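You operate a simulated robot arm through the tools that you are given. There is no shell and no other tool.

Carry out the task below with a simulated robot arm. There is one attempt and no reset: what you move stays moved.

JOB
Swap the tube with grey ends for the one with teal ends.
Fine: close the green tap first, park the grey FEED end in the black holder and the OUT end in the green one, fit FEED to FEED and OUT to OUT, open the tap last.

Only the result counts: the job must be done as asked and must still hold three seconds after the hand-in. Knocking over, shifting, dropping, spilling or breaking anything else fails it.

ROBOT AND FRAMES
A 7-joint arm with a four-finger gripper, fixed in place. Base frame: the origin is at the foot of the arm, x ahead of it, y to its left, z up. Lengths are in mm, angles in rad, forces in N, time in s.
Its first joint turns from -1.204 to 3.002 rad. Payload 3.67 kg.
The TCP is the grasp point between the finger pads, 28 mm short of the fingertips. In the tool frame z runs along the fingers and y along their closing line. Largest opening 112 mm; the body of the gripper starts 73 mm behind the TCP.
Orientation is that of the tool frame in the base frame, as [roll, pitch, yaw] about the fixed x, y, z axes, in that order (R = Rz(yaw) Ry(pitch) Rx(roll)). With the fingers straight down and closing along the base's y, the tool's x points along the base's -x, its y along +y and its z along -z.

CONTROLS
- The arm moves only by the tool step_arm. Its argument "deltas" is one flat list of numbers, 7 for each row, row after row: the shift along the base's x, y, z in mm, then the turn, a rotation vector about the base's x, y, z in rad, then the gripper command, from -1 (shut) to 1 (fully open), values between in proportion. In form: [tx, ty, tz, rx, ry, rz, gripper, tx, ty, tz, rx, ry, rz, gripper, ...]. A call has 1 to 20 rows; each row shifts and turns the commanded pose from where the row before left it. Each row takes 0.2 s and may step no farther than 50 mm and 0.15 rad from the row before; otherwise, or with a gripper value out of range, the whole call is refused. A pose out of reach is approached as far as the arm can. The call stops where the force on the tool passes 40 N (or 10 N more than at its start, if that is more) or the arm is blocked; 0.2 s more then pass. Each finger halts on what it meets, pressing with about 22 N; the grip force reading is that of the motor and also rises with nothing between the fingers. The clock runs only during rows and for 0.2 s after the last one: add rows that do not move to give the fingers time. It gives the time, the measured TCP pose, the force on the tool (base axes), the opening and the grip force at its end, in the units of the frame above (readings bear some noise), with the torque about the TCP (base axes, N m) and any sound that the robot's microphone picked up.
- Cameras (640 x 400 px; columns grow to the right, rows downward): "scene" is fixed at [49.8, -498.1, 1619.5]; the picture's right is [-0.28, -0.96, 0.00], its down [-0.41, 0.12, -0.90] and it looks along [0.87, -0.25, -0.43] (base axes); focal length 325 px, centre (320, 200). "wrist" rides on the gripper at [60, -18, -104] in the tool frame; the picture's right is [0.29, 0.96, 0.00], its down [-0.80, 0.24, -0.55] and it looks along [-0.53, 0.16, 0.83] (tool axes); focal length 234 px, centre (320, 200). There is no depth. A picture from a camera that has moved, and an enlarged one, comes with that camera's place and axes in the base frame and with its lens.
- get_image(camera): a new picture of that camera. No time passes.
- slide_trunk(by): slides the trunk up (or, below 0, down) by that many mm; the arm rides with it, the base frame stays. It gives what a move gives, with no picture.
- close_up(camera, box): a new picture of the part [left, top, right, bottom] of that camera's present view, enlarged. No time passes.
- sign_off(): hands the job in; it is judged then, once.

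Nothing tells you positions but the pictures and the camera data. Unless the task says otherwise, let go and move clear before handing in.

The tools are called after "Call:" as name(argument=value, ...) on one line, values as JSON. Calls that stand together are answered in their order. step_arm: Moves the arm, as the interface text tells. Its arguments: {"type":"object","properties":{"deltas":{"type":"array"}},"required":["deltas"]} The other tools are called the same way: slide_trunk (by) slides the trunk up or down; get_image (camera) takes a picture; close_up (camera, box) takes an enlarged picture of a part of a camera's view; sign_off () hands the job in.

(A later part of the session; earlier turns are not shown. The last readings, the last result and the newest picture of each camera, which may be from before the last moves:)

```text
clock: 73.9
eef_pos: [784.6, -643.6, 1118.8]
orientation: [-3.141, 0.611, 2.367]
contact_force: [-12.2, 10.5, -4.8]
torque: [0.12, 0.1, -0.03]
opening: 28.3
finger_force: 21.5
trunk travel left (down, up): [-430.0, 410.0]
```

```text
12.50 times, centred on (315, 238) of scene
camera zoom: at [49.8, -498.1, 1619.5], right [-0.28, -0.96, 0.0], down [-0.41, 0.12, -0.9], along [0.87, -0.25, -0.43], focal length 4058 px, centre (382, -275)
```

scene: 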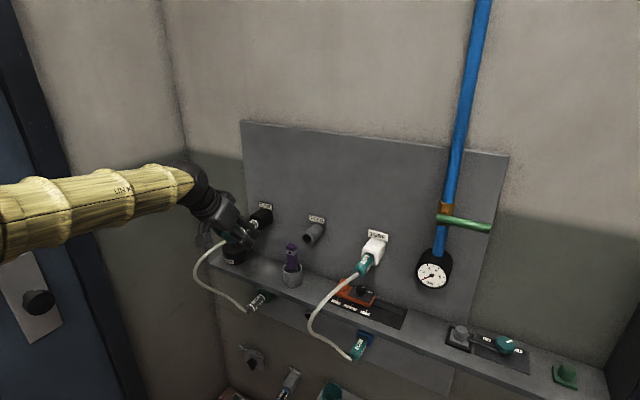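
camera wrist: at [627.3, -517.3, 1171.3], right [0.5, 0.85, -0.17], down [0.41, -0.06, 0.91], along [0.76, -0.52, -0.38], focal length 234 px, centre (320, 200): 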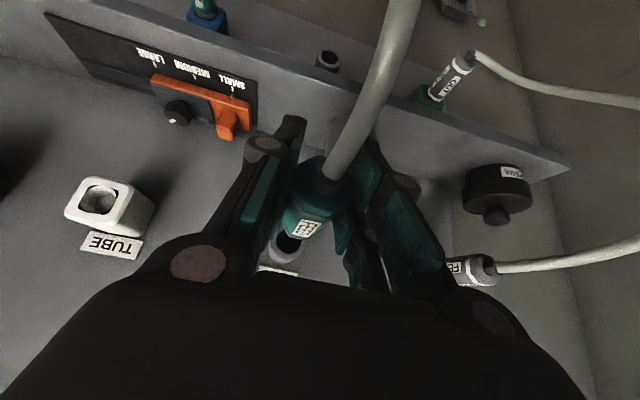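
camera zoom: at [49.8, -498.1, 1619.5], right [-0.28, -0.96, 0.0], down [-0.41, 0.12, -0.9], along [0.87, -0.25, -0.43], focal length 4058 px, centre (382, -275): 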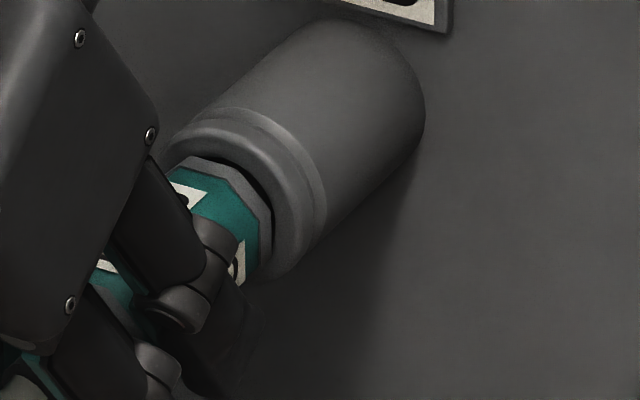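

Resistance has started (about 16 N). I'll press a little more to see whether it is fully home.

Call:
step_arm(deltas=[1.43, -1.4, 0, 0, 0, 0, -1, 1.43, -1.4, 0, 0, 0, 0, -1, 0, 0, 0, 0, 0, 0, -1])

Call:
close_up(camera="scene", box=[304, 222, 326, 254])

Call:
close_up(camera="wrist", box=[250, 150, 350, 260])

```text
clock: 74.7
eef_pos: [788.0, -645.8, 1119.2]
orientation: [-3.14, 0.615, 2.369]
contact_force: [-15.6, 14.3, -5.0]
torque: [0.25, 0.21, -0.02]
opening: 28.6
finger_force: 21.9
trunk travel left (down, up): [-430.0, 410.0]
```

```text
12.50 times, centred on (315, 238) of scene
camera zoom: at [49.8, -498.1, 1619.5], right [-0.28, -0.96, 0.0], down [-0.41, 0.12, -0.9], along [0.87, -0.25, -0.43], focal length 4058 px, centre (382, -275)
```

zoom: 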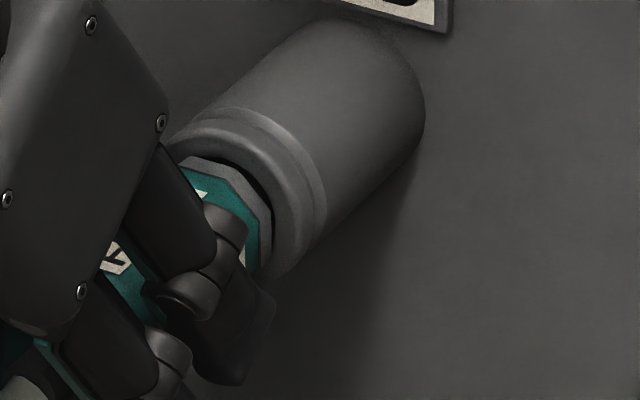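

```text
3.64 times, centred on (300, 205) of wrist
camera zoom: at [697.8, -583.7, 1170.9], right [0.5, 0.85, -0.17], down [0.41, -0.06, 0.91], along [0.76, -0.52, -0.38], focal length 852 px, centre (393, 182)
```

zoom: 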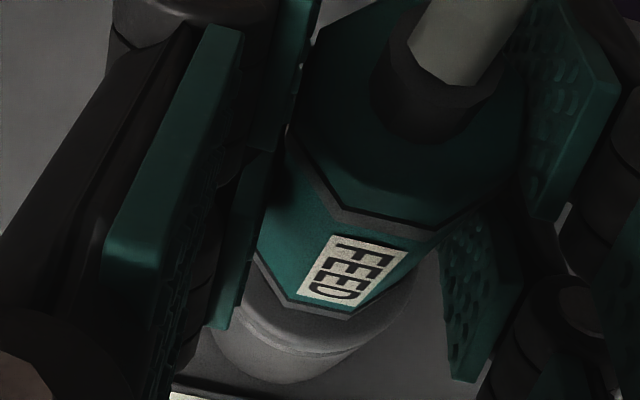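

The plug is fully home (it stopped moving while the grip slipped slightly). I'll release with a small opening, because the purple rod is close on the left, and back off along the finger line.

Call:
step_arm(deltas=[0, 0, 0, 0, 0, 0, -0.4, 0, 0, 0, 0, 0, 0, -0.3, 0, 0, 0, 0, 0, 0, -0.28])

Call:
get_image(camera="wrist")

Call:
close_up(camera="scene", box=[280, 200, 350, 270])

```text
clock: 75.5
eef_pos: [788.7, -647.5, 1118.9]
orientation: [-3.14, 0.613, 2.368]
contact_force: [0.8, -0.4, -0.4]
torque: [0.01, 0.0, -0.04]
opening: 40.2
finger_force: 0.1
trunk travel left (down, up): [-430.0, 410.0]
```

```text
taken
camera wrist: at [698.8, -585.1, 1169.9], right [0.5, 0.85, -0.17], down [0.41, -0.06, 0.91], along [0.76, -0.52, -0.38], focal length 234 px, centre (320, 200)
```

wrist: 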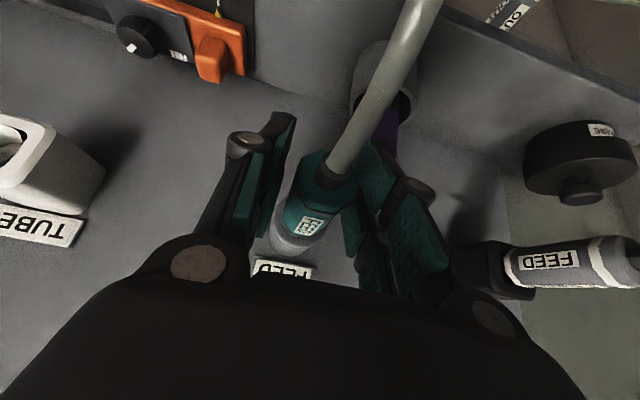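

```text
5.71 times, centred on (315, 235) of scene
camera zoom: at [49.8, -498.1, 1619.5], right [-0.28, -0.96, 0.0], down [-0.41, 0.12, -0.9], along [0.87, -0.25, -0.43], focal length 1855 px, centre (349, 0)
```

zoom: 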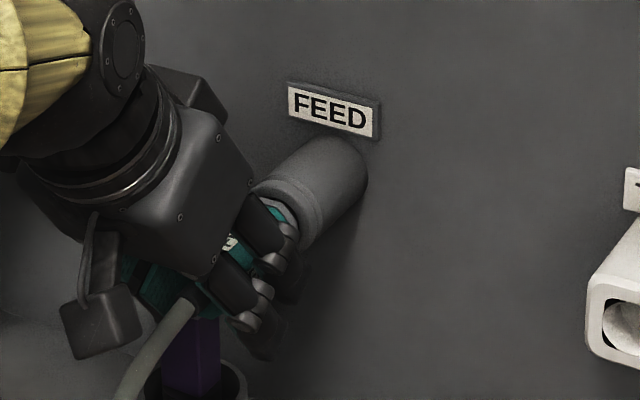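

The plug stays in the FEED socket. Retreating along the finger direction.

Call:
step_arm(deltas=[-8.2, 8, 16.4, 0, 0, 0, -0.28, -8.2, 8, 16.4, 0, 0, 0, -0.25, -8.2, 8, 16.4, 0, 0, 0, -0.2, -8.2, 8, 16.4, 0, 0, 0, -0.1, -8.2, 8, 16.4, 0, 0, 0, -0.1, -8.2, 8, 16.4, 0, 0, 0, -0.1])

Call:
get_image(camera="wrist")

Call:
close_up(camera="scene", box=[200, 190, 400, 390])

Call:
close_up(camera="scene", box=[280, 210, 340, 270])

```text
clock: 76.9
eef_pos: [738.2, -597.9, 1218.7]
orientation: [-3.14, 0.615, 2.371]
contact_force: [-0.7, 0.0, 0.5]
torque: [-0.02, 0.01, 0.0]
opening: 50.5
finger_force: 0.1
trunk travel left (down, up): [-430.0, 410.0]
```

```text
taken
camera wrist: at [648.7, -534.8, 1269.3], right [0.5, 0.85, -0.17], down [0.41, -0.06, 0.91], along [0.76, -0.52, -0.37], focal length 234 px, centre (320, 200)
```

wrist: 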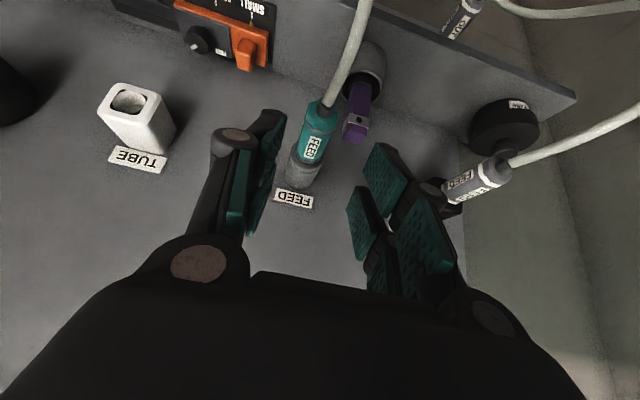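

```text
2.00 times, centred on (300, 290) of scene
camera zoom: at [49.8, -498.1, 1619.5], right [-0.28, -0.96, 0.0], down [-0.41, 0.12, -0.9], along [0.87, -0.25, -0.43], focal length 649 px, centre (360, 20)
```

zoom: 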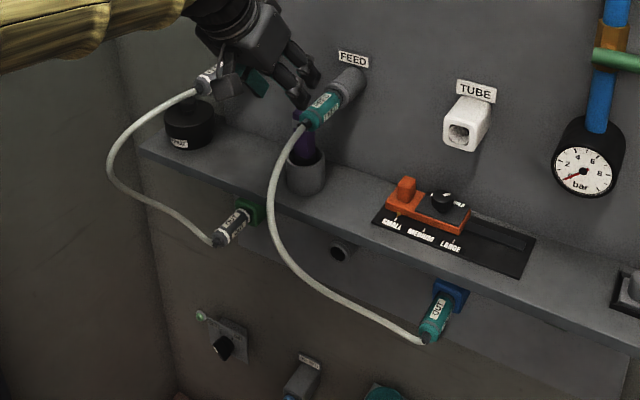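

```text
6.67 times, centred on (310, 240) of scene
camera zoom: at [49.8, -498.1, 1619.5], right [-0.28, -0.96, 0.0], down [-0.41, 0.12, -0.9], along [0.87, -0.25, -0.43], focal length 2164 px, centre (387, -67)
```

zoom: 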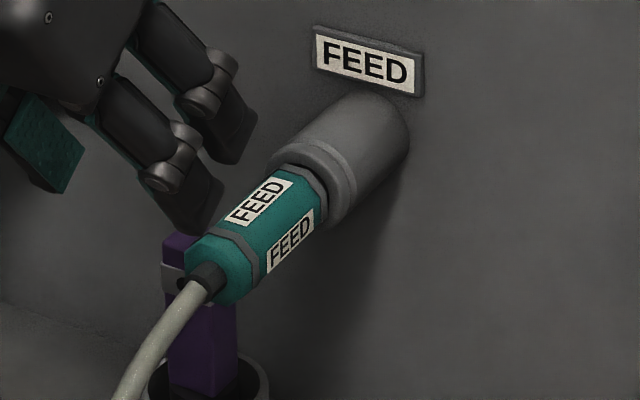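

The teal FEED plug sits in the FEED socket. I'll compare it with the starting picture using the same crop, to confirm the insertion depth.

Call:
close_up(camera="scene", box=[210, 180, 410, 305])

```text
3.20 times, centred on (310, 242) of scene
camera zoom: at [49.8, -498.1, 1619.5], right [-0.28, -0.96, 0.0], down [-0.41, 0.12, -0.9], along [0.87, -0.25, -0.43], focal length 1039 px, centre (352, 64)
```

zoom: 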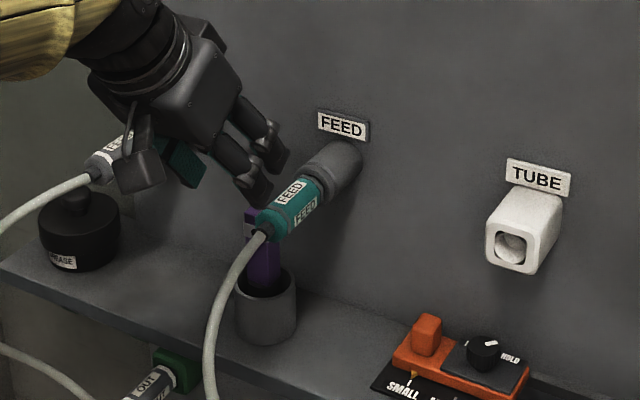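

Identical to how the original sat, so FEED is correctly fitted. Next is the teal OUT plug in the blue holder. I'll move out and right at this height, then lower the trunk.

Call:
step_arm(deltas=[-18.2, 17.9, 0, 0, 0, 0, -0.1, -18.2, 17.9, 0, 0, 0, 0, -0.1, -33.5, -34, 0, 0, 0, 0, -0.1, -33.5, -34, 0, 0, 0, 0, -0.1, -33.5, -34, 0, 0, 0, 0, -0.1, -33.4, -34.2, 0, 0, 0, 0, -0.1])

Call:
slide_trunk(by=-290)

Call:
get_image(camera="wrist")

Call:
close_up(camera="wrist", box=[240, 50, 400, 200])

Call:
close_up(camera="scene", box=[280, 230, 420, 370])

```text
clock: 78.3
eef_pos: [570.0, -698.3, 1216.3]
orientation: [-3.141, 0.613, 2.368]
contact_force: [0.4, -0.1, -0.1]
torque: [-0.01, 0.0, 0.02]
opening: 50.5
finger_force: 0.0
trunk travel left (down, up): [-430.0, 410.0]
```

```text
clock: 81.2
eef_pos: [570.3, -698.9, 926.9]
orientation: [-3.14, 0.614, 2.367]
contact_force: [0.0, 0.0, 0.4]
torque: [0.02, 0.02, -0.03]
opening: 50.2
finger_force: 0.1
trunk travel left (down, up): [-140.0, 700.0]
```

```text
taken
camera wrist: at [480.1, -635.7, 977.5], right [0.5, 0.85, -0.17], down [0.41, -0.06, 0.91], along [0.76, -0.52, -0.38], focal length 234 px, centre (320, 200)
```

wrist: 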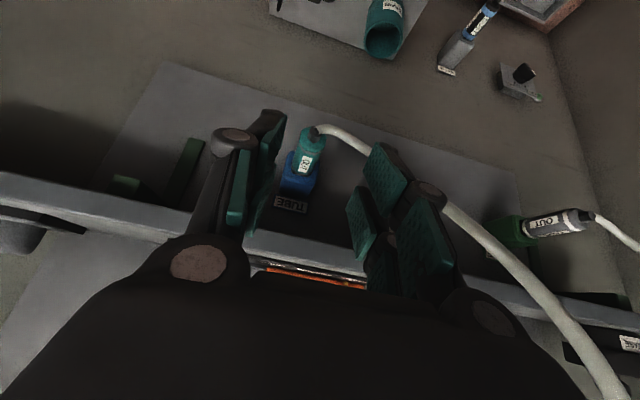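

```text
2.67 times, centred on (320, 125) of wrist
camera zoom: at [480.1, -635.7, 977.5], right [0.5, 0.85, -0.17], down [0.41, -0.06, 0.91], along [0.76, -0.52, -0.38], focal length 624 px, centre (320, 400)
```

zoom: 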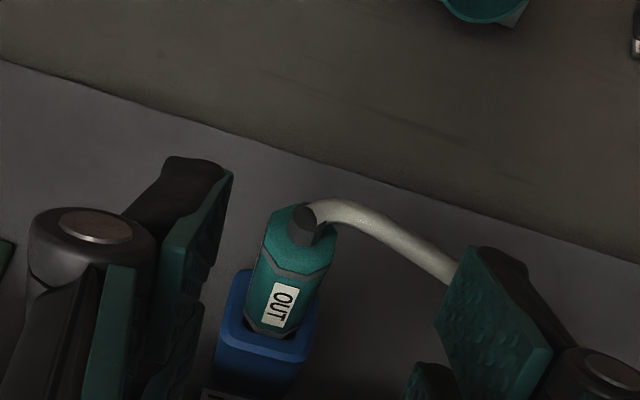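

```text
2.86 times, centred on (350, 300) of scene
camera zoom: at [49.8, -498.1, 1619.5], right [-0.28, -0.96, 0.0], down [-0.41, 0.12, -0.9], along [0.87, -0.25, -0.43], focal length 928 px, centre (234, -86)
```

zoom: 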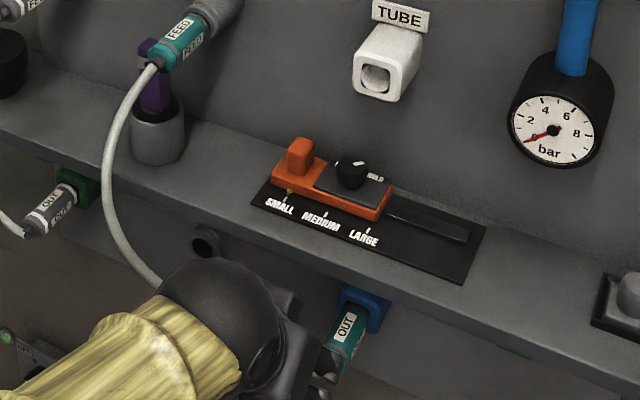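

The blue label and teal tail put the OUT plug at e≈-100, z≈820, and the approach is clear. Moving in along the same line to just short of it.

Call:
step_arm(deltas=[19.6, -20.4, -12.4, 0, 0, 0, -0.12, 19.6, -20.4, -12.4, 0, 0, 0, -0.15, 8.2, -8.1, -16.4, 0, 0, 0, -0.17, 8.2, -8.1, -16.4, 0, 0, 0, -0.17, 8.2, -8.1, -16.4, 0, 0, 0, -0.17, 0, 0, 0, 0, 0, 0, -0.17])

Call:
get_image(camera="wrist")

Call:
close_up(camera="wrist", box=[240, 110, 400, 240])

Call:
close_up(camera="scene", box=[280, 230, 420, 370])

```text
clock: 82.6
eef_pos: [633.4, -763.7, 852.0]
orientation: [-3.14, 0.613, 2.37]
contact_force: [1.4, -0.1, -0.3]
torque: [-0.02, 0.03, 0.04]
opening: 46.2
finger_force: 0.1
trunk travel left (down, up): [-140.0, 700.0]
```

```text
taken
camera wrist: at [544.1, -701.7, 903.2], right [0.5, 0.85, -0.17], down [0.41, -0.06, 0.91], along [0.76, -0.52, -0.38], focal length 234 px, centre (320, 200)
```

wrist: 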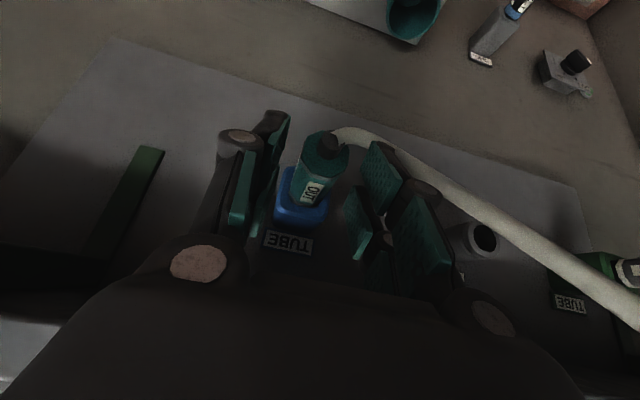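

```text
3.08 times, centred on (320, 175) of wrist
camera zoom: at [544.1, -701.7, 903.2], right [0.5, 0.85, -0.17], down [0.41, -0.06, 0.91], along [0.76, -0.52, -0.38], focal length 720 px, centre (320, 277)
```

zoom: 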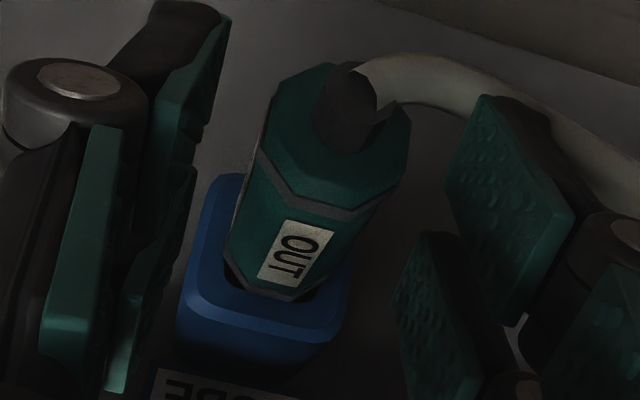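

```text
2.86 times, centred on (350, 300) of scene
camera zoom: at [49.8, -498.1, 1619.5], right [-0.28, -0.96, 0.0], down [-0.41, 0.12, -0.9], along [0.87, -0.25, -0.43], focal length 928 px, centre (234, -86)
```

zoom: 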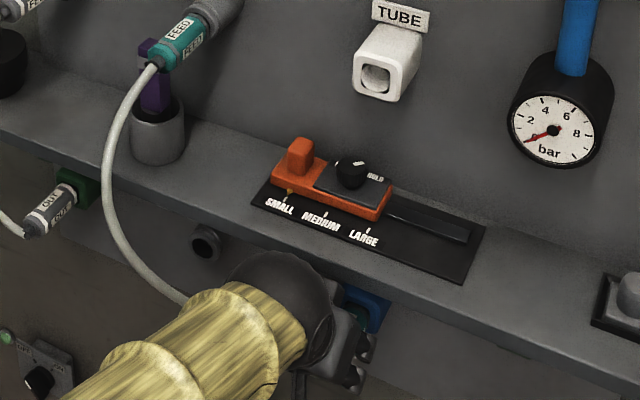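

Centred. Final approach and grip.

Call:
step_arm(deltas=[8.6, -8, -16, 0, 0, 0, -0.17, 8.5, -8, -16, 0, 0, 0, -0.18, 0, 0, 0, 0, 0, 0, -0.18])

Call:
close_up(camera="wrist", box=[240, 110, 400, 240])

Call:
step_arm(deltas=[0, 0, 0, 0, 0, 0, -0.18])

```text
clock: 83.4
eef_pos: [652.1, -780.4, 819.5]
orientation: [-3.142, 0.612, 2.369]
contact_force: [0.0, -0.3, 0.6]
torque: [0.04, 0.03, 0.01]
opening: 45.9
finger_force: 0.0
trunk travel left (down, up): [-140.0, 700.0]
```

```text
3.08 times, centred on (320, 175) of wrist
camera zoom: at [561.5, -716.1, 870.7], right [0.5, 0.85, -0.17], down [0.41, -0.06, 0.91], along [0.76, -0.52, -0.38], focal length 720 px, centre (320, 277)
```

zoom: 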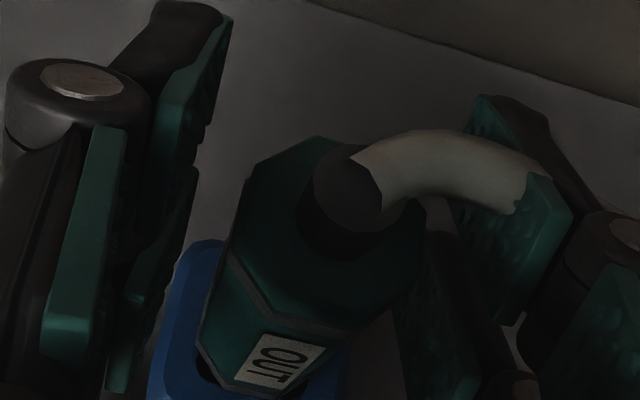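

```text
clock: 83.8
eef_pos: [651.3, -778.7, 818.2]
orientation: [-3.139, 0.611, 2.368]
contact_force: [-0.8, -0.3, -1.0]
torque: [-0.02, 0.0, -0.03]
opening: 45.9
finger_force: 0.1
trunk travel left (down, up): [-140.0, 700.0]
```

In position. Closing, with a few extra readings for an accurate reference.

Call:
step_arm(deltas=[0, 0, 0, 0, 0, 0, -0.35, 0, 0, 0, 0, 0, 0, -1, 0, 0, 0, 0, 0, 0, -1])

Call:
step_arm(deltas=[0, 0, 0, 0, 0, 0, -1])

Call:
step_arm(deltas=[0, 0, 0, 0, 0, 0, -1])

Call:
step_arm(deltas=[0, 0, 0, 0, 0, 0, -1])

```text
clock: 84.6
eef_pos: [650.6, -779.2, 819.3]
orientation: [-3.14, 0.612, 2.368]
contact_force: [-1.6, -0.6, 0.9]
torque: [0.0, 0.06, -0.24]
opening: 28.4
finger_force: 21.8
trunk travel left (down, up): [-140.0, 700.0]
```

```text
clock: 85.0
eef_pos: [651.3, -778.6, 819.7]
orientation: [-3.141, 0.612, 2.369]
contact_force: [-1.6, -0.1, -0.7]
torque: [0.06, 0.09, -0.31]
opening: 28.4
finger_force: 21.8
trunk travel left (down, up): [-140.0, 700.0]
```

```text
clock: 85.4
eef_pos: [650.7, -778.7, 818.9]
orientation: [-3.14, 0.613, 2.368]
contact_force: [-2.5, 0.1, -0.6]
torque: [0.02, 0.07, -0.35]
opening: 28.2
finger_force: 21.3
trunk travel left (down, up): [-140.0, 700.0]
```

```text
clock: 85.8
eef_pos: [652.3, -778.3, 819.3]
orientation: [-3.139, 0.613, 2.369]
contact_force: [-2.3, -0.4, 0.0]
torque: [0.05, 0.02, -0.36]
opening: 28.3
finger_force: 21.7
trunk travel left (down, up): [-140.0, 700.0]
```

Reference: e≈-99, z≈819.3. Pulling the plug straight out of the blue holder.

Call:
step_arm(deltas=[-3.6, 3.5, 0, 0, 0, 0, -1, -3.6, 3.5, 0, 0, 0, 0, -1, -3.6, 3.5, 0, 0, 0, 0, -1, -3.6, 3.5, 0, 0, 0, 0, -1, -7.1, 7, 0, 0, 0, 0, -1, -14.3, 14, 0, 0, 0, 0, -1, -14.3, 14, 0, 0, 0, 0, -1, 0, 0, 0, 0, 0, 0, -1])

Call:
get_image(camera="wrist")

Call:
step_arm(deltas=[16.7, 17, 0, 0, 0, 0, -1, 16.7, 17, 0, 0, 0, 0, -1, 16.7, 17, 0, 0, 0, 0, -1, 16.7, 17, 0, 0, 0, 0, -1])

Call:
close_up(camera="scene", box=[240, 220, 400, 380])

```text
clock: 87.6
eef_pos: [600.8, -730.2, 819.8]
orientation: [-3.141, 0.613, 2.369]
contact_force: [0.5, 0.0, -1.2]
torque: [0.02, -0.01, 0.01]
opening: 28.4
finger_force: 22.3
trunk travel left (down, up): [-140.0, 700.0]
```

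```text
taken
camera wrist: at [511.2, -667.5, 871.5], right [0.5, 0.85, -0.17], down [0.41, -0.06, 0.91], along [0.76, -0.52, -0.38], focal length 234 px, centre (320, 200)
```

wrist: 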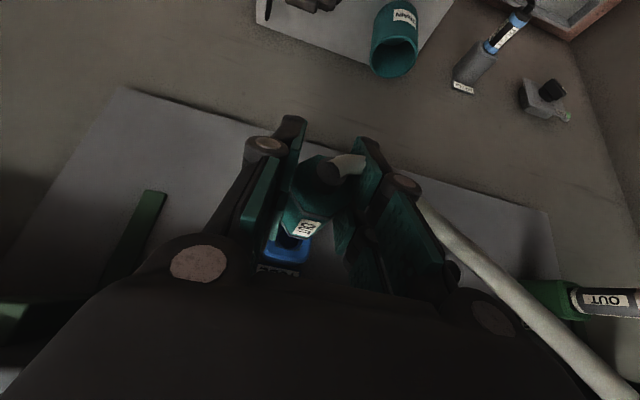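

```text
clock: 88.6
eef_pos: [668.0, -663.9, 819.5]
orientation: [-3.139, 0.614, 2.368]
contact_force: [-0.4, 0.7, -0.5]
torque: [0.0, 0.01, 0.02]
opening: 28.2
finger_force: 22.4
trunk travel left (down, up): [-140.0, 700.0]
```

```text
2.50 times, centred on (320, 300) of scene
camera zoom: at [49.8, -498.1, 1619.5], right [-0.28, -0.96, 0.0], down [-0.41, 0.12, -0.9], along [0.87, -0.25, -0.43], focal length 812 px, centre (320, -50)
```

zoom: 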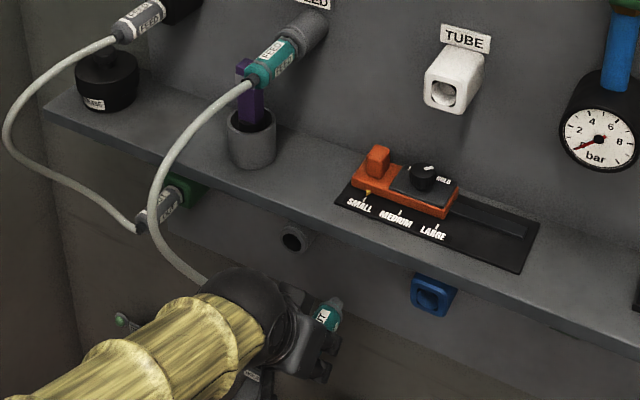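

Clear of the blue holder, and the tube is free. Carrying it the rest of the way to the OUT socket.

Call:
step_arm(deltas=[16.6, 16.9, 0, 0, 0, 0, -1, 16.6, 16.9, 0, 0, 0, 0, -1, 16.6, 16.9, 0, 0, 0, 0, -1, 16.6, 16.8, 0, 0, 0, 0, -1, 0, 0, 0, 0, 0, 0, -1])

Call:
step_arm(deltas=[0, 0, 0, 0, 0, 0, -1])

Call:
step_arm(deltas=[0, 0, 0, 0, 0, 0, -1])

Call:
step_arm(deltas=[0, 0, 0, 0, 0, 0, -1])

Call:
get_image(camera="wrist")

Call:
close_up(camera="scene", box=[280, 290, 330, 340])

```text
clock: 89.8
eef_pos: [733.8, -595.3, 820.3]
orientation: [-3.142, 0.613, 2.369]
contact_force: [0.5, 0.4, -0.4]
torque: [-0.01, 0.03, -0.03]
opening: 28.2
finger_force: 22.6
trunk travel left (down, up): [-140.0, 700.0]
```

```text
clock: 90.2
eef_pos: [733.5, -595.1, 820.6]
orientation: [-3.141, 0.612, 2.368]
contact_force: [0.7, 0.1, -0.5]
torque: [-0.02, 0.01, 0.01]
opening: 28.4
finger_force: 21.7
trunk travel left (down, up): [-140.0, 700.0]
```

```text
clock: 90.6
eef_pos: [733.4, -594.4, 820.4]
orientation: [-3.141, 0.613, 2.369]
contact_force: [0.3, -0.2, -0.9]
torque: [0.02, 0.01, 0.01]
opening: 28.2
finger_force: 22.1
trunk travel left (down, up): [-140.0, 700.0]
```

```text
clock: 91.0
eef_pos: [734.1, -595.2, 821.6]
orientation: [-3.14, 0.613, 2.368]
contact_force: [0.2, 0.0, -0.4]
torque: [0.01, 0.03, 0.02]
opening: 28.2
finger_force: 22.2
trunk travel left (down, up): [-140.0, 700.0]
```

```text
taken
camera wrist: at [644.1, -532.6, 872.0], right [0.5, 0.85, -0.17], down [0.41, -0.06, 0.91], along [0.76, -0.52, -0.38], focal length 234 px, centre (320, 200)
```

wrist: 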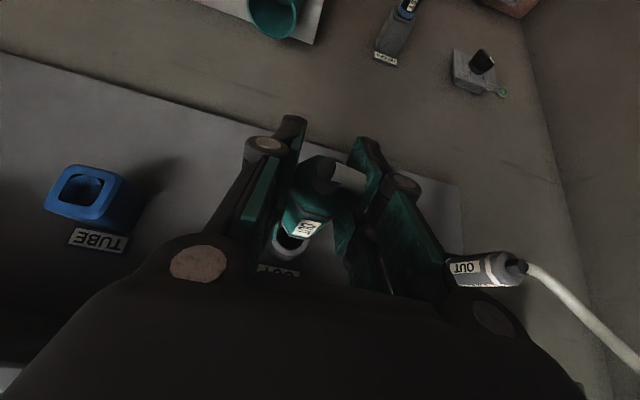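

```text
8.00 times, centred on (305, 315) of scene
camera zoom: at [49.8, -498.1, 1619.5], right [-0.28, -0.96, 0.0], down [-0.41, 0.12, -0.9], along [0.87, -0.25, -0.43], focal length 2597 px, centre (440, -720)
```

zoom: 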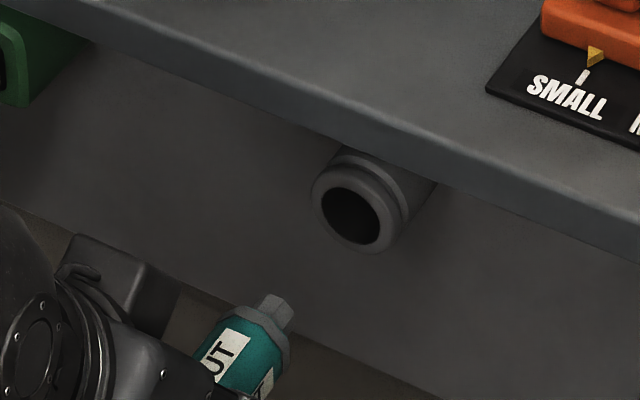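

I'll zoom closer on the nose and the OUT socket.

Call:
close_up(camera="scene", box=[296, 310, 322, 336])

Call:
close_up(camera="wrist", box=[260, 200, 330, 270])

```text
15.38 times, centred on (309, 323) of scene
camera zoom: at [49.8, -498.1, 1619.5], right [-0.28, -0.96, 0.0], down [-0.41, 0.12, -0.9], along [0.87, -0.25, -0.43], focal length 4994 px, centre (489, -1692)
```

zoom: 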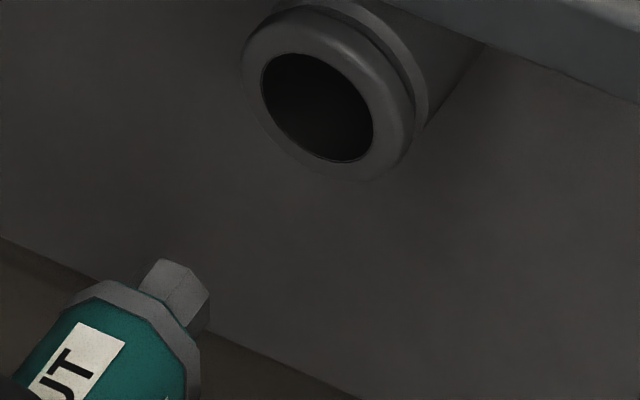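

```text
5.71 times, centred on (295, 235) of wrist
camera zoom: at [644.1, -532.6, 872.0], right [0.5, 0.85, -0.17], down [0.41, -0.06, 0.91], along [0.76, -0.52, -0.38], focal length 1338 px, centre (463, 0)
```

zoom: 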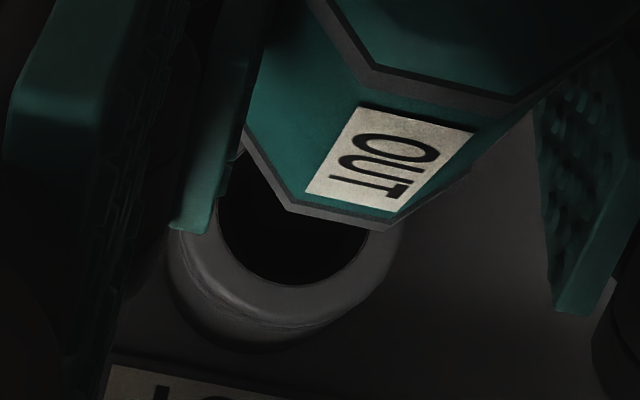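

The nose is within about 1 mm, slightly high. I'll lower 1.3 mm and advance to just outside the mouth, then re-check.

Call:
step_arm(deltas=[0, 0, -1.3, 0, 0, 0, -1, 14.3, -14, 0, 0, 0, 0, -1, 6.4, -6.3, 0, 0, 0, 0, -1, 0, 0, 0, 0, 0, 0, -1])

Call:
step_arm(deltas=[0, 0, 0, 0, 0, 0, -1])

Call:
step_arm(deltas=[0, 0, 0, 0, 0, 0, -1])

Call:
close_up(camera="scene", box=[300, 308, 322, 330])

```text
clock: 92.0
eef_pos: [755.9, -615.0, 820.8]
orientation: [-3.14, 0.613, 2.367]
contact_force: [-0.1, -0.3, 0.1]
torque: [0.03, 0.0, 0.0]
opening: 28.1
finger_force: 22.2
trunk travel left (down, up): [-140.0, 700.0]
```

```text
clock: 92.4
eef_pos: [755.0, -616.7, 820.2]
orientation: [-3.14, 0.611, 2.366]
contact_force: [1.1, -0.3, -0.5]
torque: [-0.01, 0.02, 0.0]
opening: 28.3
finger_force: 22.3
trunk travel left (down, up): [-140.0, 700.0]
```

```text
clock: 92.8
eef_pos: [755.9, -614.9, 819.0]
orientation: [-3.139, 0.614, 2.369]
contact_force: [1.2, 0.6, 0.0]
torque: [0.03, 0.04, 0.02]
opening: 28.1
finger_force: 22.5
trunk travel left (down, up): [-140.0, 700.0]
```

```text
16.00 times, centred on (311, 319) of scene
camera zoom: at [49.8, -498.1, 1619.5], right [-0.28, -0.96, 0.0], down [-0.41, 0.12, -0.9], along [0.87, -0.25, -0.43], focal length 5194 px, centre (464, -1704)
```

zoom: 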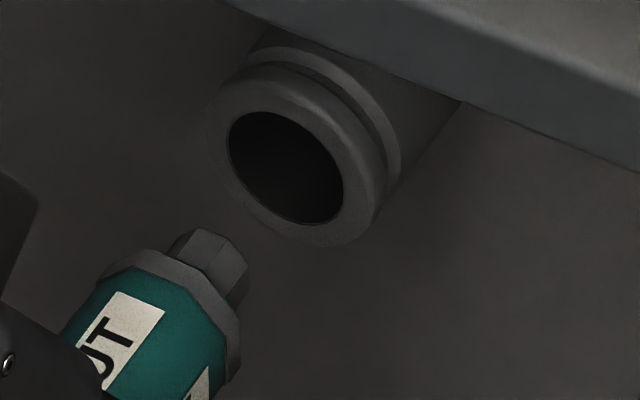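

Within about 0.6 mm now. Applying a last trim and inserting slowly.

Call:
step_arm(deltas=[6.8, -7.3, -0.5, 0, 0, 0, -1, 3.6, -3.5, 0, 0, 0, 0, -1, 2.15, -2.1, 0, 0, 0, 0, -1, 2.15, -2.1, 0, 0, 0, 0, -1, 2.15, -2.1, 0, 0, 0, 0, -1])

Call:
close_up(camera="scene", box=[300, 304, 324, 328])

```text
clock: 94.0
eef_pos: [771.1, -633.0, 818.4]
orientation: [-3.139, 0.613, 2.37]
contact_force: [0.6, 0.6, -0.1]
torque: [0.03, 0.01, 0.01]
opening: 28.4
finger_force: 22.2
trunk travel left (down, up): [-140.0, 700.0]
```

```text
16.00 times, centred on (312, 316) of scene
camera zoom: at [49.8, -498.1, 1619.5], right [-0.28, -0.96, 0.0], down [-0.41, 0.12, -0.9], along [0.87, -0.25, -0.43], focal length 5194 px, centre (448, -1656)
```

zoom: 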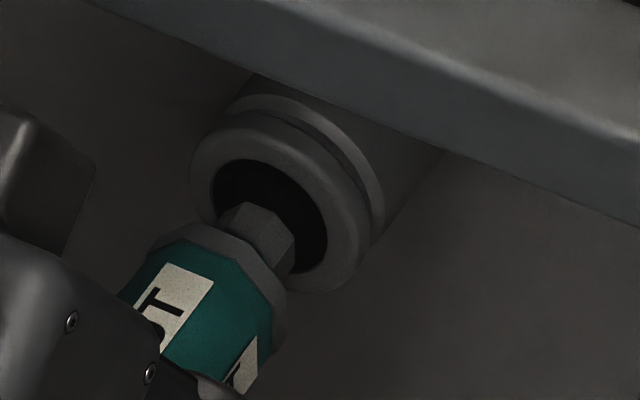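

Entering centrally. Continuing.

Call:
step_arm(deltas=[1.8, -1.75, 0, 0, 0, 0, -1, 1.8, -1.75, 0, 0, 0, 0, -1, 1.8, -1.75, 0, 0, 0, 0, -1, 1.8, -1.75, 0, 0, 0, 0, -1, 1.43, -1.4, 0, 0, 0, 0, -1])

Call:
close_up(camera="scene", box=[300, 304, 324, 328])

```text
clock: 95.2
eef_pos: [780.7, -641.7, 818.4]
orientation: [-3.14, 0.612, 2.366]
contact_force: [1.0, -0.7, -0.5]
torque: [0.0, -0.02, 0.0]
opening: 28.3
finger_force: 21.4
trunk travel left (down, up): [-140.0, 700.0]
```

```text
16.00 times, centred on (312, 316) of scene
camera zoom: at [49.8, -498.1, 1619.5], right [-0.28, -0.96, 0.0], down [-0.41, 0.12, -0.9], along [0.87, -0.25, -0.43], focal length 5194 px, centre (448, -1656)
```

zoom: 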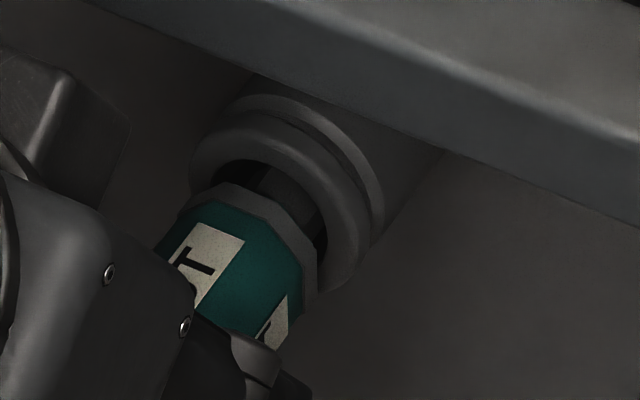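

Call:
step_arm(deltas=[1.43, -1.4, 0, 0, 0, 0, -1, 1.43, -1.4, 0, 0, 0, 0, -1, 1.43, -1.4, 0, 0, 0, 0, -1, 0, 0, 0, 0, 0, 0, -1])

Call:
close_up(camera="scene", box=[300, 304, 324, 328])

```text
clock: 96.2
eef_pos: [783.3, -644.5, 818.7]
orientation: [-3.139, 0.612, 2.368]
contact_force: [-2.9, 3.1, -0.7]
torque: [0.01, 0.06, -0.01]
opening: 28.4
finger_force: 21.8
trunk travel left (down, up): [-140.0, 700.0]
```

```text
16.00 times, centred on (312, 316) of scene
camera zoom: at [49.8, -498.1, 1619.5], right [-0.28, -0.96, 0.0], down [-0.41, 0.12, -0.9], along [0.87, -0.25, -0.43], focal length 5194 px, centre (448, -1656)
```

zoom: 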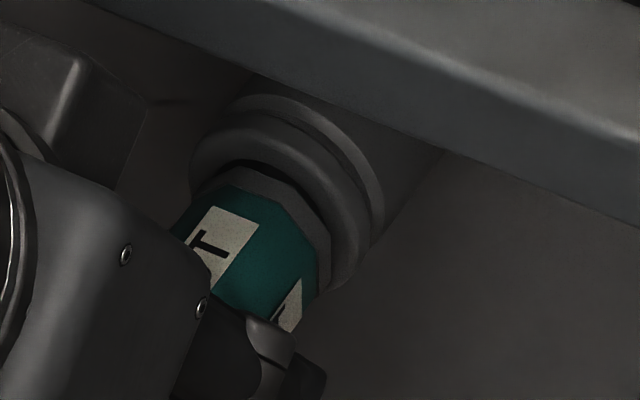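

Just touching home. Pressing a little further to seat it firmly.

Call:
step_arm(deltas=[1.43, -1.4, 0, 0, 0, 0, -1, 1.43, -1.4, 0, 0, 0, 0, -1, 1.0, -1.0, 0, 0, 0, 0, -1])

Call:
close_up(camera="scene", box=[300, 304, 324, 328])

```text
clock: 97.0
eef_pos: [787.1, -648.6, 819.1]
orientation: [-3.141, 0.612, 2.37]
contact_force: [-17.0, 13.8, -4.1]
torque: [0.17, 0.21, -0.13]
opening: 28.6
finger_force: 21.9
trunk travel left (down, up): [-140.0, 700.0]
```

```text
16.00 times, centred on (312, 316) of scene
camera zoom: at [49.8, -498.1, 1619.5], right [-0.28, -0.96, 0.0], down [-0.41, 0.12, -0.9], along [0.87, -0.25, -0.43], focal length 5194 px, centre (448, -1656)
```

zoom: 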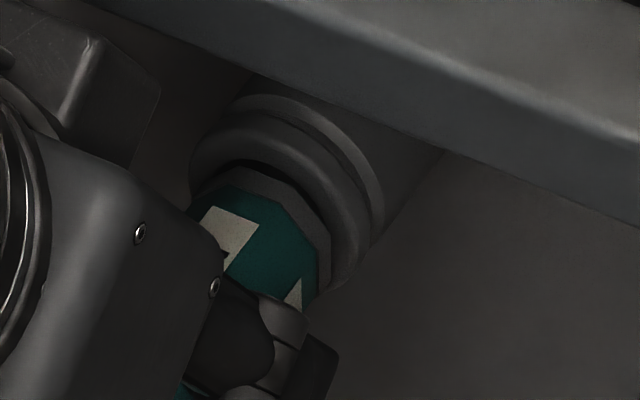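

Seated at about 22 N with no further travel. Releasing and retreating along the finger line.

Call:
step_arm(deltas=[0, 0, 0, 0, 0, 0, -0.35, 0, 0, 0, 0, 0, 0, -0.2, 0, 0, 0, 0, 0, 0, -0.18, -8.2, 8, 16.4, 0, 0, 0, -0.18, -8.2, 8, 16.4, 0, 0, 0, -0.18, -8.2, 8, 16.4, 0, 0, 0, -0.18, -8.2, 8, 16.4, 0, 0, 0, -0.15, -8.2, 8, 16.4, 0, 0, 0, -0.15])

Call:
get_image(camera="wrist")

Call:
close_up(camera="scene", box=[220, 275, 420, 400])

```text
clock: 98.8
eef_pos: [747.1, -608.4, 901.4]
orientation: [-3.138, 0.613, 2.369]
contact_force: [0.1, -0.3, -0.4]
torque: [0.01, -0.02, -0.01]
opening: 47.5
finger_force: 0.2
trunk travel left (down, up): [-140.0, 700.0]
```

```text
taken
camera wrist: at [657.7, -545.7, 952.4], right [0.5, 0.85, -0.17], down [0.41, -0.06, 0.91], along [0.76, -0.52, -0.38], focal length 234 px, centre (320, 200)
```

wrist: 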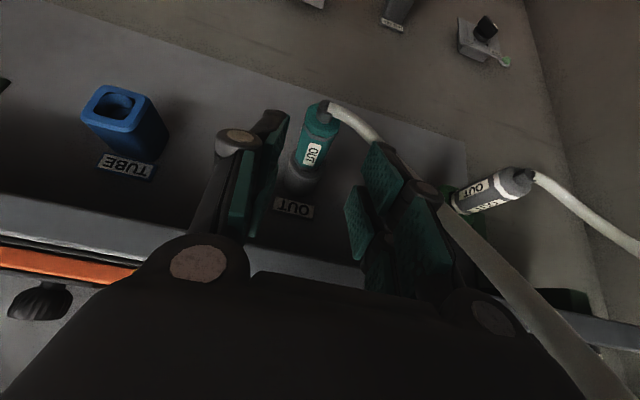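

```text
3.20 times, centred on (320, 338) of scene
camera zoom: at [49.8, -498.1, 1619.5], right [-0.28, -0.96, 0.0], down [-0.41, 0.12, -0.9], along [0.87, -0.25, -0.43], focal length 1039 px, centre (320, -240)
```

zoom: 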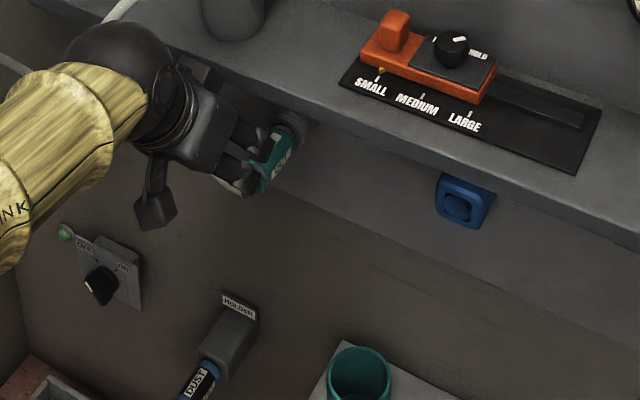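

All four ends are placed. I'll move out and right, away from the tube, raise the trunk, and check the whole result before opening the tap.

Call:
step_arm(deltas=[-37.7, -9.7, 0, 0, 0, 0, -0.15, -37.7, -9.7, 0, 0, 0, 0, -0.15, -37.7, -9.7, 0, 0, 0, 0, -0.15])

Call:
slide_trunk(by=340)

Call:
get_image(camera="scene")

Call:
close_up(camera="scene", box=[220, 275, 420, 400])

Call:
close_up(camera="scene", box=[210, 180, 410, 305])

```text
clock: 99.6
eef_pos: [636.1, -636.2, 902.5]
orientation: [-3.14, 0.611, 2.372]
contact_force: [0.8, 0.2, 0.1]
torque: [-0.02, 0.04, -0.02]
opening: 47.8
finger_force: 0.0
trunk travel left (down, up): [-140.0, 700.0]
```

```text
clock: 102.9
eef_pos: [634.5, -637.4, 1241.2]
orientation: [-3.14, 0.611, 2.37]
contact_force: [0.1, -0.8, 0.0]
torque: [0.03, 0.0, -0.01]
opening: 47.7
finger_force: 0.0
trunk travel left (down, up): [-480.0, 360.0]
```

```text
taken
```

scene: 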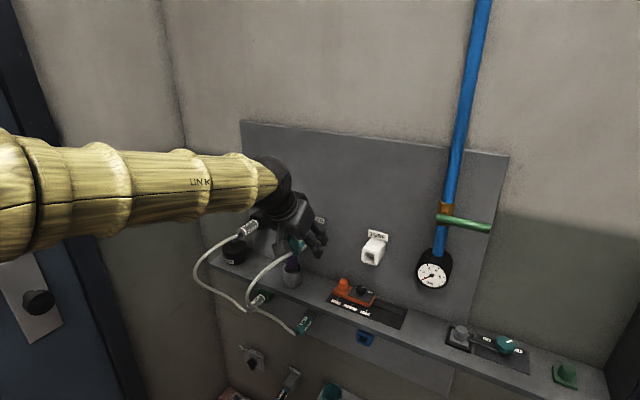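

```text
3.20 times, centred on (320, 338) of scene
camera zoom: at [49.8, -498.1, 1619.5], right [-0.28, -0.96, 0.0], down [-0.41, 0.12, -0.9], along [0.87, -0.25, -0.43], focal length 1039 px, centre (320, -240)
```

zoom: 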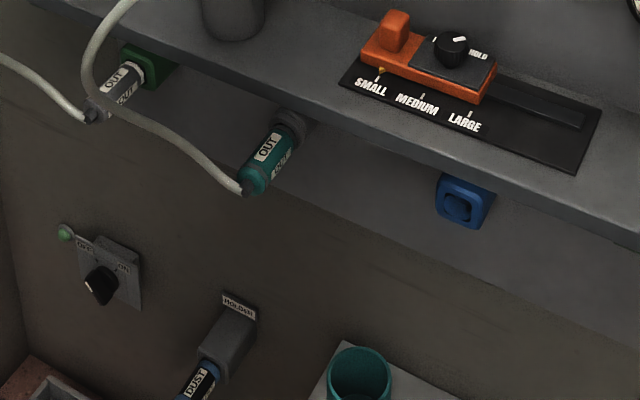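

```text
3.20 times, centred on (310, 242) of scene
camera zoom: at [49.8, -498.1, 1619.5], right [-0.28, -0.96, 0.0], down [-0.41, 0.12, -0.9], along [0.87, -0.25, -0.43], focal length 1039 px, centre (352, 64)
```

zoom: 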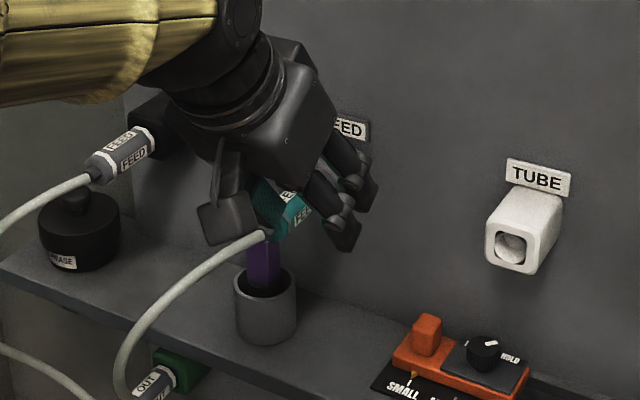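

The teal OUT plug matches the starting picture of the grey one. Now the tap: I'll move right to the lever, level the tool to about 30° and shut the fingers, staying in front of and below the horizontal lever.

Call:
step_arm(deltas=[-32.5, -33.1, 0, 0, 0, 0, -0.5, -32.5, -33.1, 0, 0, 0, 0, -1, -32.5, -33.1, 0, 0, 0, 0, -1, -32.5, -33.1, 0, 0, 0, 0, -1, -32.5, -33.1, 0, -0.1019, -0.1037, 0, -1, -32.5, -33.1, 0, -0.1019, -0.1037, 0, -1, -32.5, -33.1, 0, -0.1019, -0.1037, 0, -1, 0, 0, 0, 0, 0, 0, -1])

Call:
get_image(camera="wrist")

Call:
close_up(camera="wrist", box=[260, 60, 460, 240])

Call:
close_up(camera="scene", box=[380, 160, 540, 320])

```text
clock: 104.7
eef_pos: [408.2, -869.2, 1239.3]
orientation: [-3.135, 1.047, 2.372]
contact_force: [0.2, 0.5, 0.1]
torque: [0.0, 0.0, -0.03]
opening: 0.0
finger_force: 21.9
trunk travel left (down, up): [-480.0, 360.0]
```

```text
taken
camera wrist: at [309.8, -798.2, 1240.0], right [0.57, 0.78, -0.25], down [0.11, 0.23, 0.97], along [0.82, -0.58, 0.05], focal length 234 px, centre (320, 200)
```

wrist: 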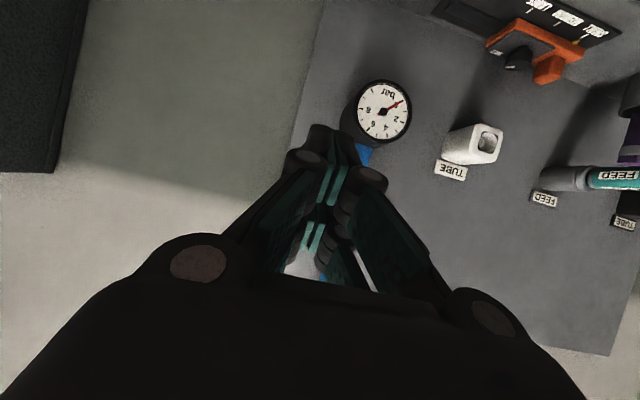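

```text
2.22 times, centred on (360, 150) of wrist
camera zoom: at [309.8, -798.2, 1240.0], right [0.57, 0.78, -0.25], down [0.11, 0.23, 0.97], along [0.82, -0.58, 0.05], focal length 520 px, centre (231, 311)
```

zoom: 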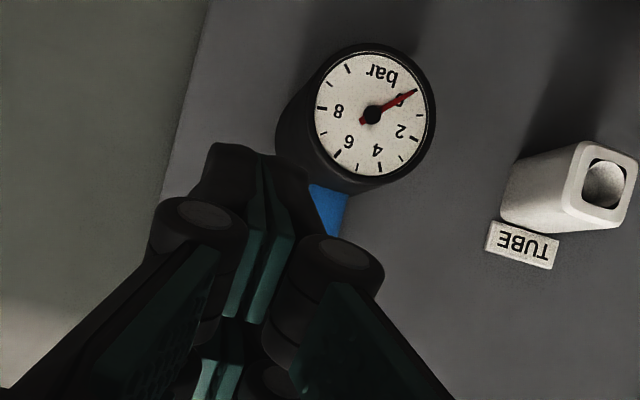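

```text
2.50 times, centred on (460, 240) of scene
camera zoom: at [49.8, -498.1, 1619.5], right [-0.28, -0.96, 0.0], down [-0.41, 0.12, -0.9], along [0.87, -0.25, -0.43], focal length 812 px, centre (-30, 100)
```

zoom: 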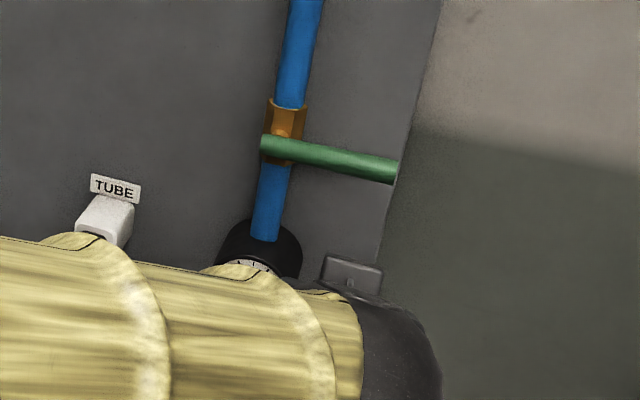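

The lever is still horizontal (pivot about z 1279). I'll advance the shut fingers underneath it, below its outer end.

Call:
step_arm(deltas=[0, 0, -10, 0, 0, 0, -1, 27, -26.6, 0, 0, 0, 0, -1, 27, -26.6, 0, 0, 0, 0, -1, 27, -26.6, 0, 0, 0, 0, -1, 27, -26.6, 0, 0, 0, 0, -1])

Call:
get_image(camera="wrist")

Call:
close_up(camera="scene", box=[380, 160, 540, 320])

```text
clock: 105.9
eef_pos: [515.3, -981.1, 1229.8]
orientation: [3.141, 1.047, 2.37]
contact_force: [0.4, 0.2, 0.2]
torque: [0.01, -0.06, 0.02]
opening: 0.0
finger_force: 21.8
trunk travel left (down, up): [-480.0, 360.0]
```

```text
taken
camera wrist: at [418.4, -910.4, 1229.8], right [0.57, 0.79, -0.25], down [0.11, 0.23, 0.97], along [0.82, -0.58, 0.04], focal length 234 px, centre (320, 200)
```

wrist: 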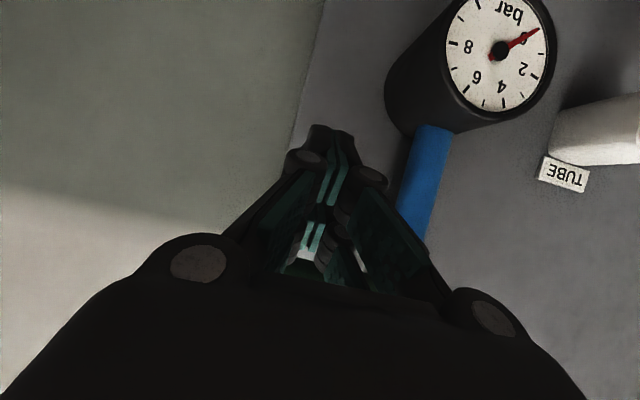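

```text
2.50 times, centred on (460, 240) of scene
camera zoom: at [49.8, -498.1, 1619.5], right [-0.28, -0.96, 0.0], down [-0.41, 0.12, -0.9], along [0.87, -0.25, -0.43], focal length 812 px, centre (-30, 100)
```

zoom: 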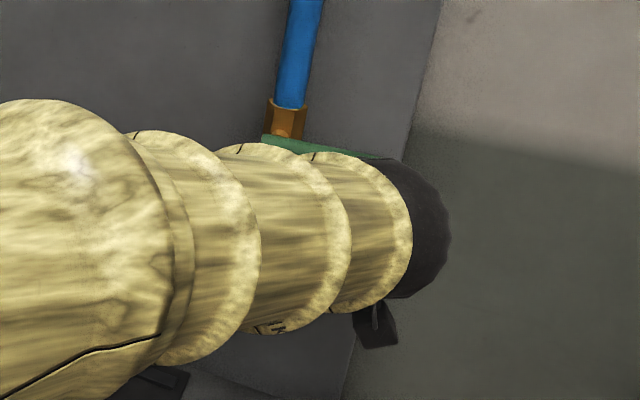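

The fingers are below the lever. Raising gently to pick it up and start turning it back toward open.

Call:
step_arm(deltas=[0, 0, 10, 0, 0, 0, -1, 0, 0, 10, 0, 0, 0, -1, 0, 0, 7, 0, 0, 0, -1, 0, 0, 7, 0, 0, 0, -1, 0, 0, 7, 0, 0, 0, -1, 0, 0, 7, 0, 0, 0, -1])

Call:
get_image(camera="wrist")

Call:
close_up(camera="scene", box=[380, 160, 540, 320])

```text
clock: 107.3
eef_pos: [515.9, -976.4, 1278.3]
orientation: [-3.138, 1.051, 2.37]
contact_force: [0.4, 0.0, -0.7]
torque: [-0.02, 0.01, 0.01]
opening: 0.0
finger_force: 22.4
trunk travel left (down, up): [-480.0, 360.0]
```

```text
taken
camera wrist: at [418.2, -905.4, 1280.0], right [0.57, 0.78, -0.25], down [0.11, 0.23, 0.97], along [0.82, -0.58, 0.04], focal length 234 px, centre (320, 200)
```

wrist: 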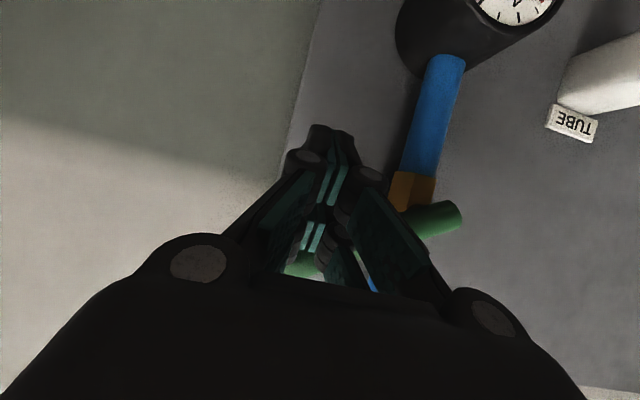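

```text
2.50 times, centred on (460, 240) of scene
camera zoom: at [49.8, -498.1, 1619.5], right [-0.28, -0.96, 0.0], down [-0.41, 0.12, -0.9], along [0.87, -0.25, -0.43], focal length 812 px, centre (-30, 100)
```

zoom: 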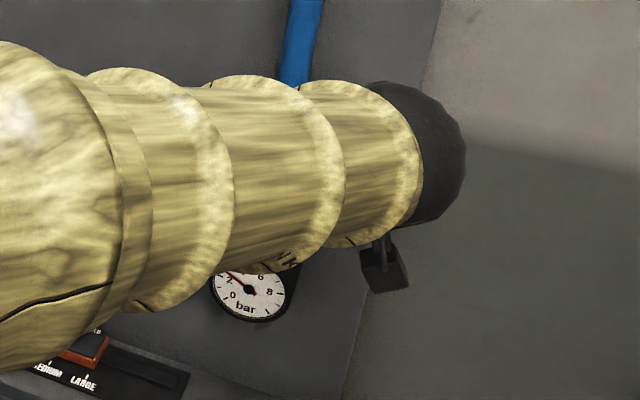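

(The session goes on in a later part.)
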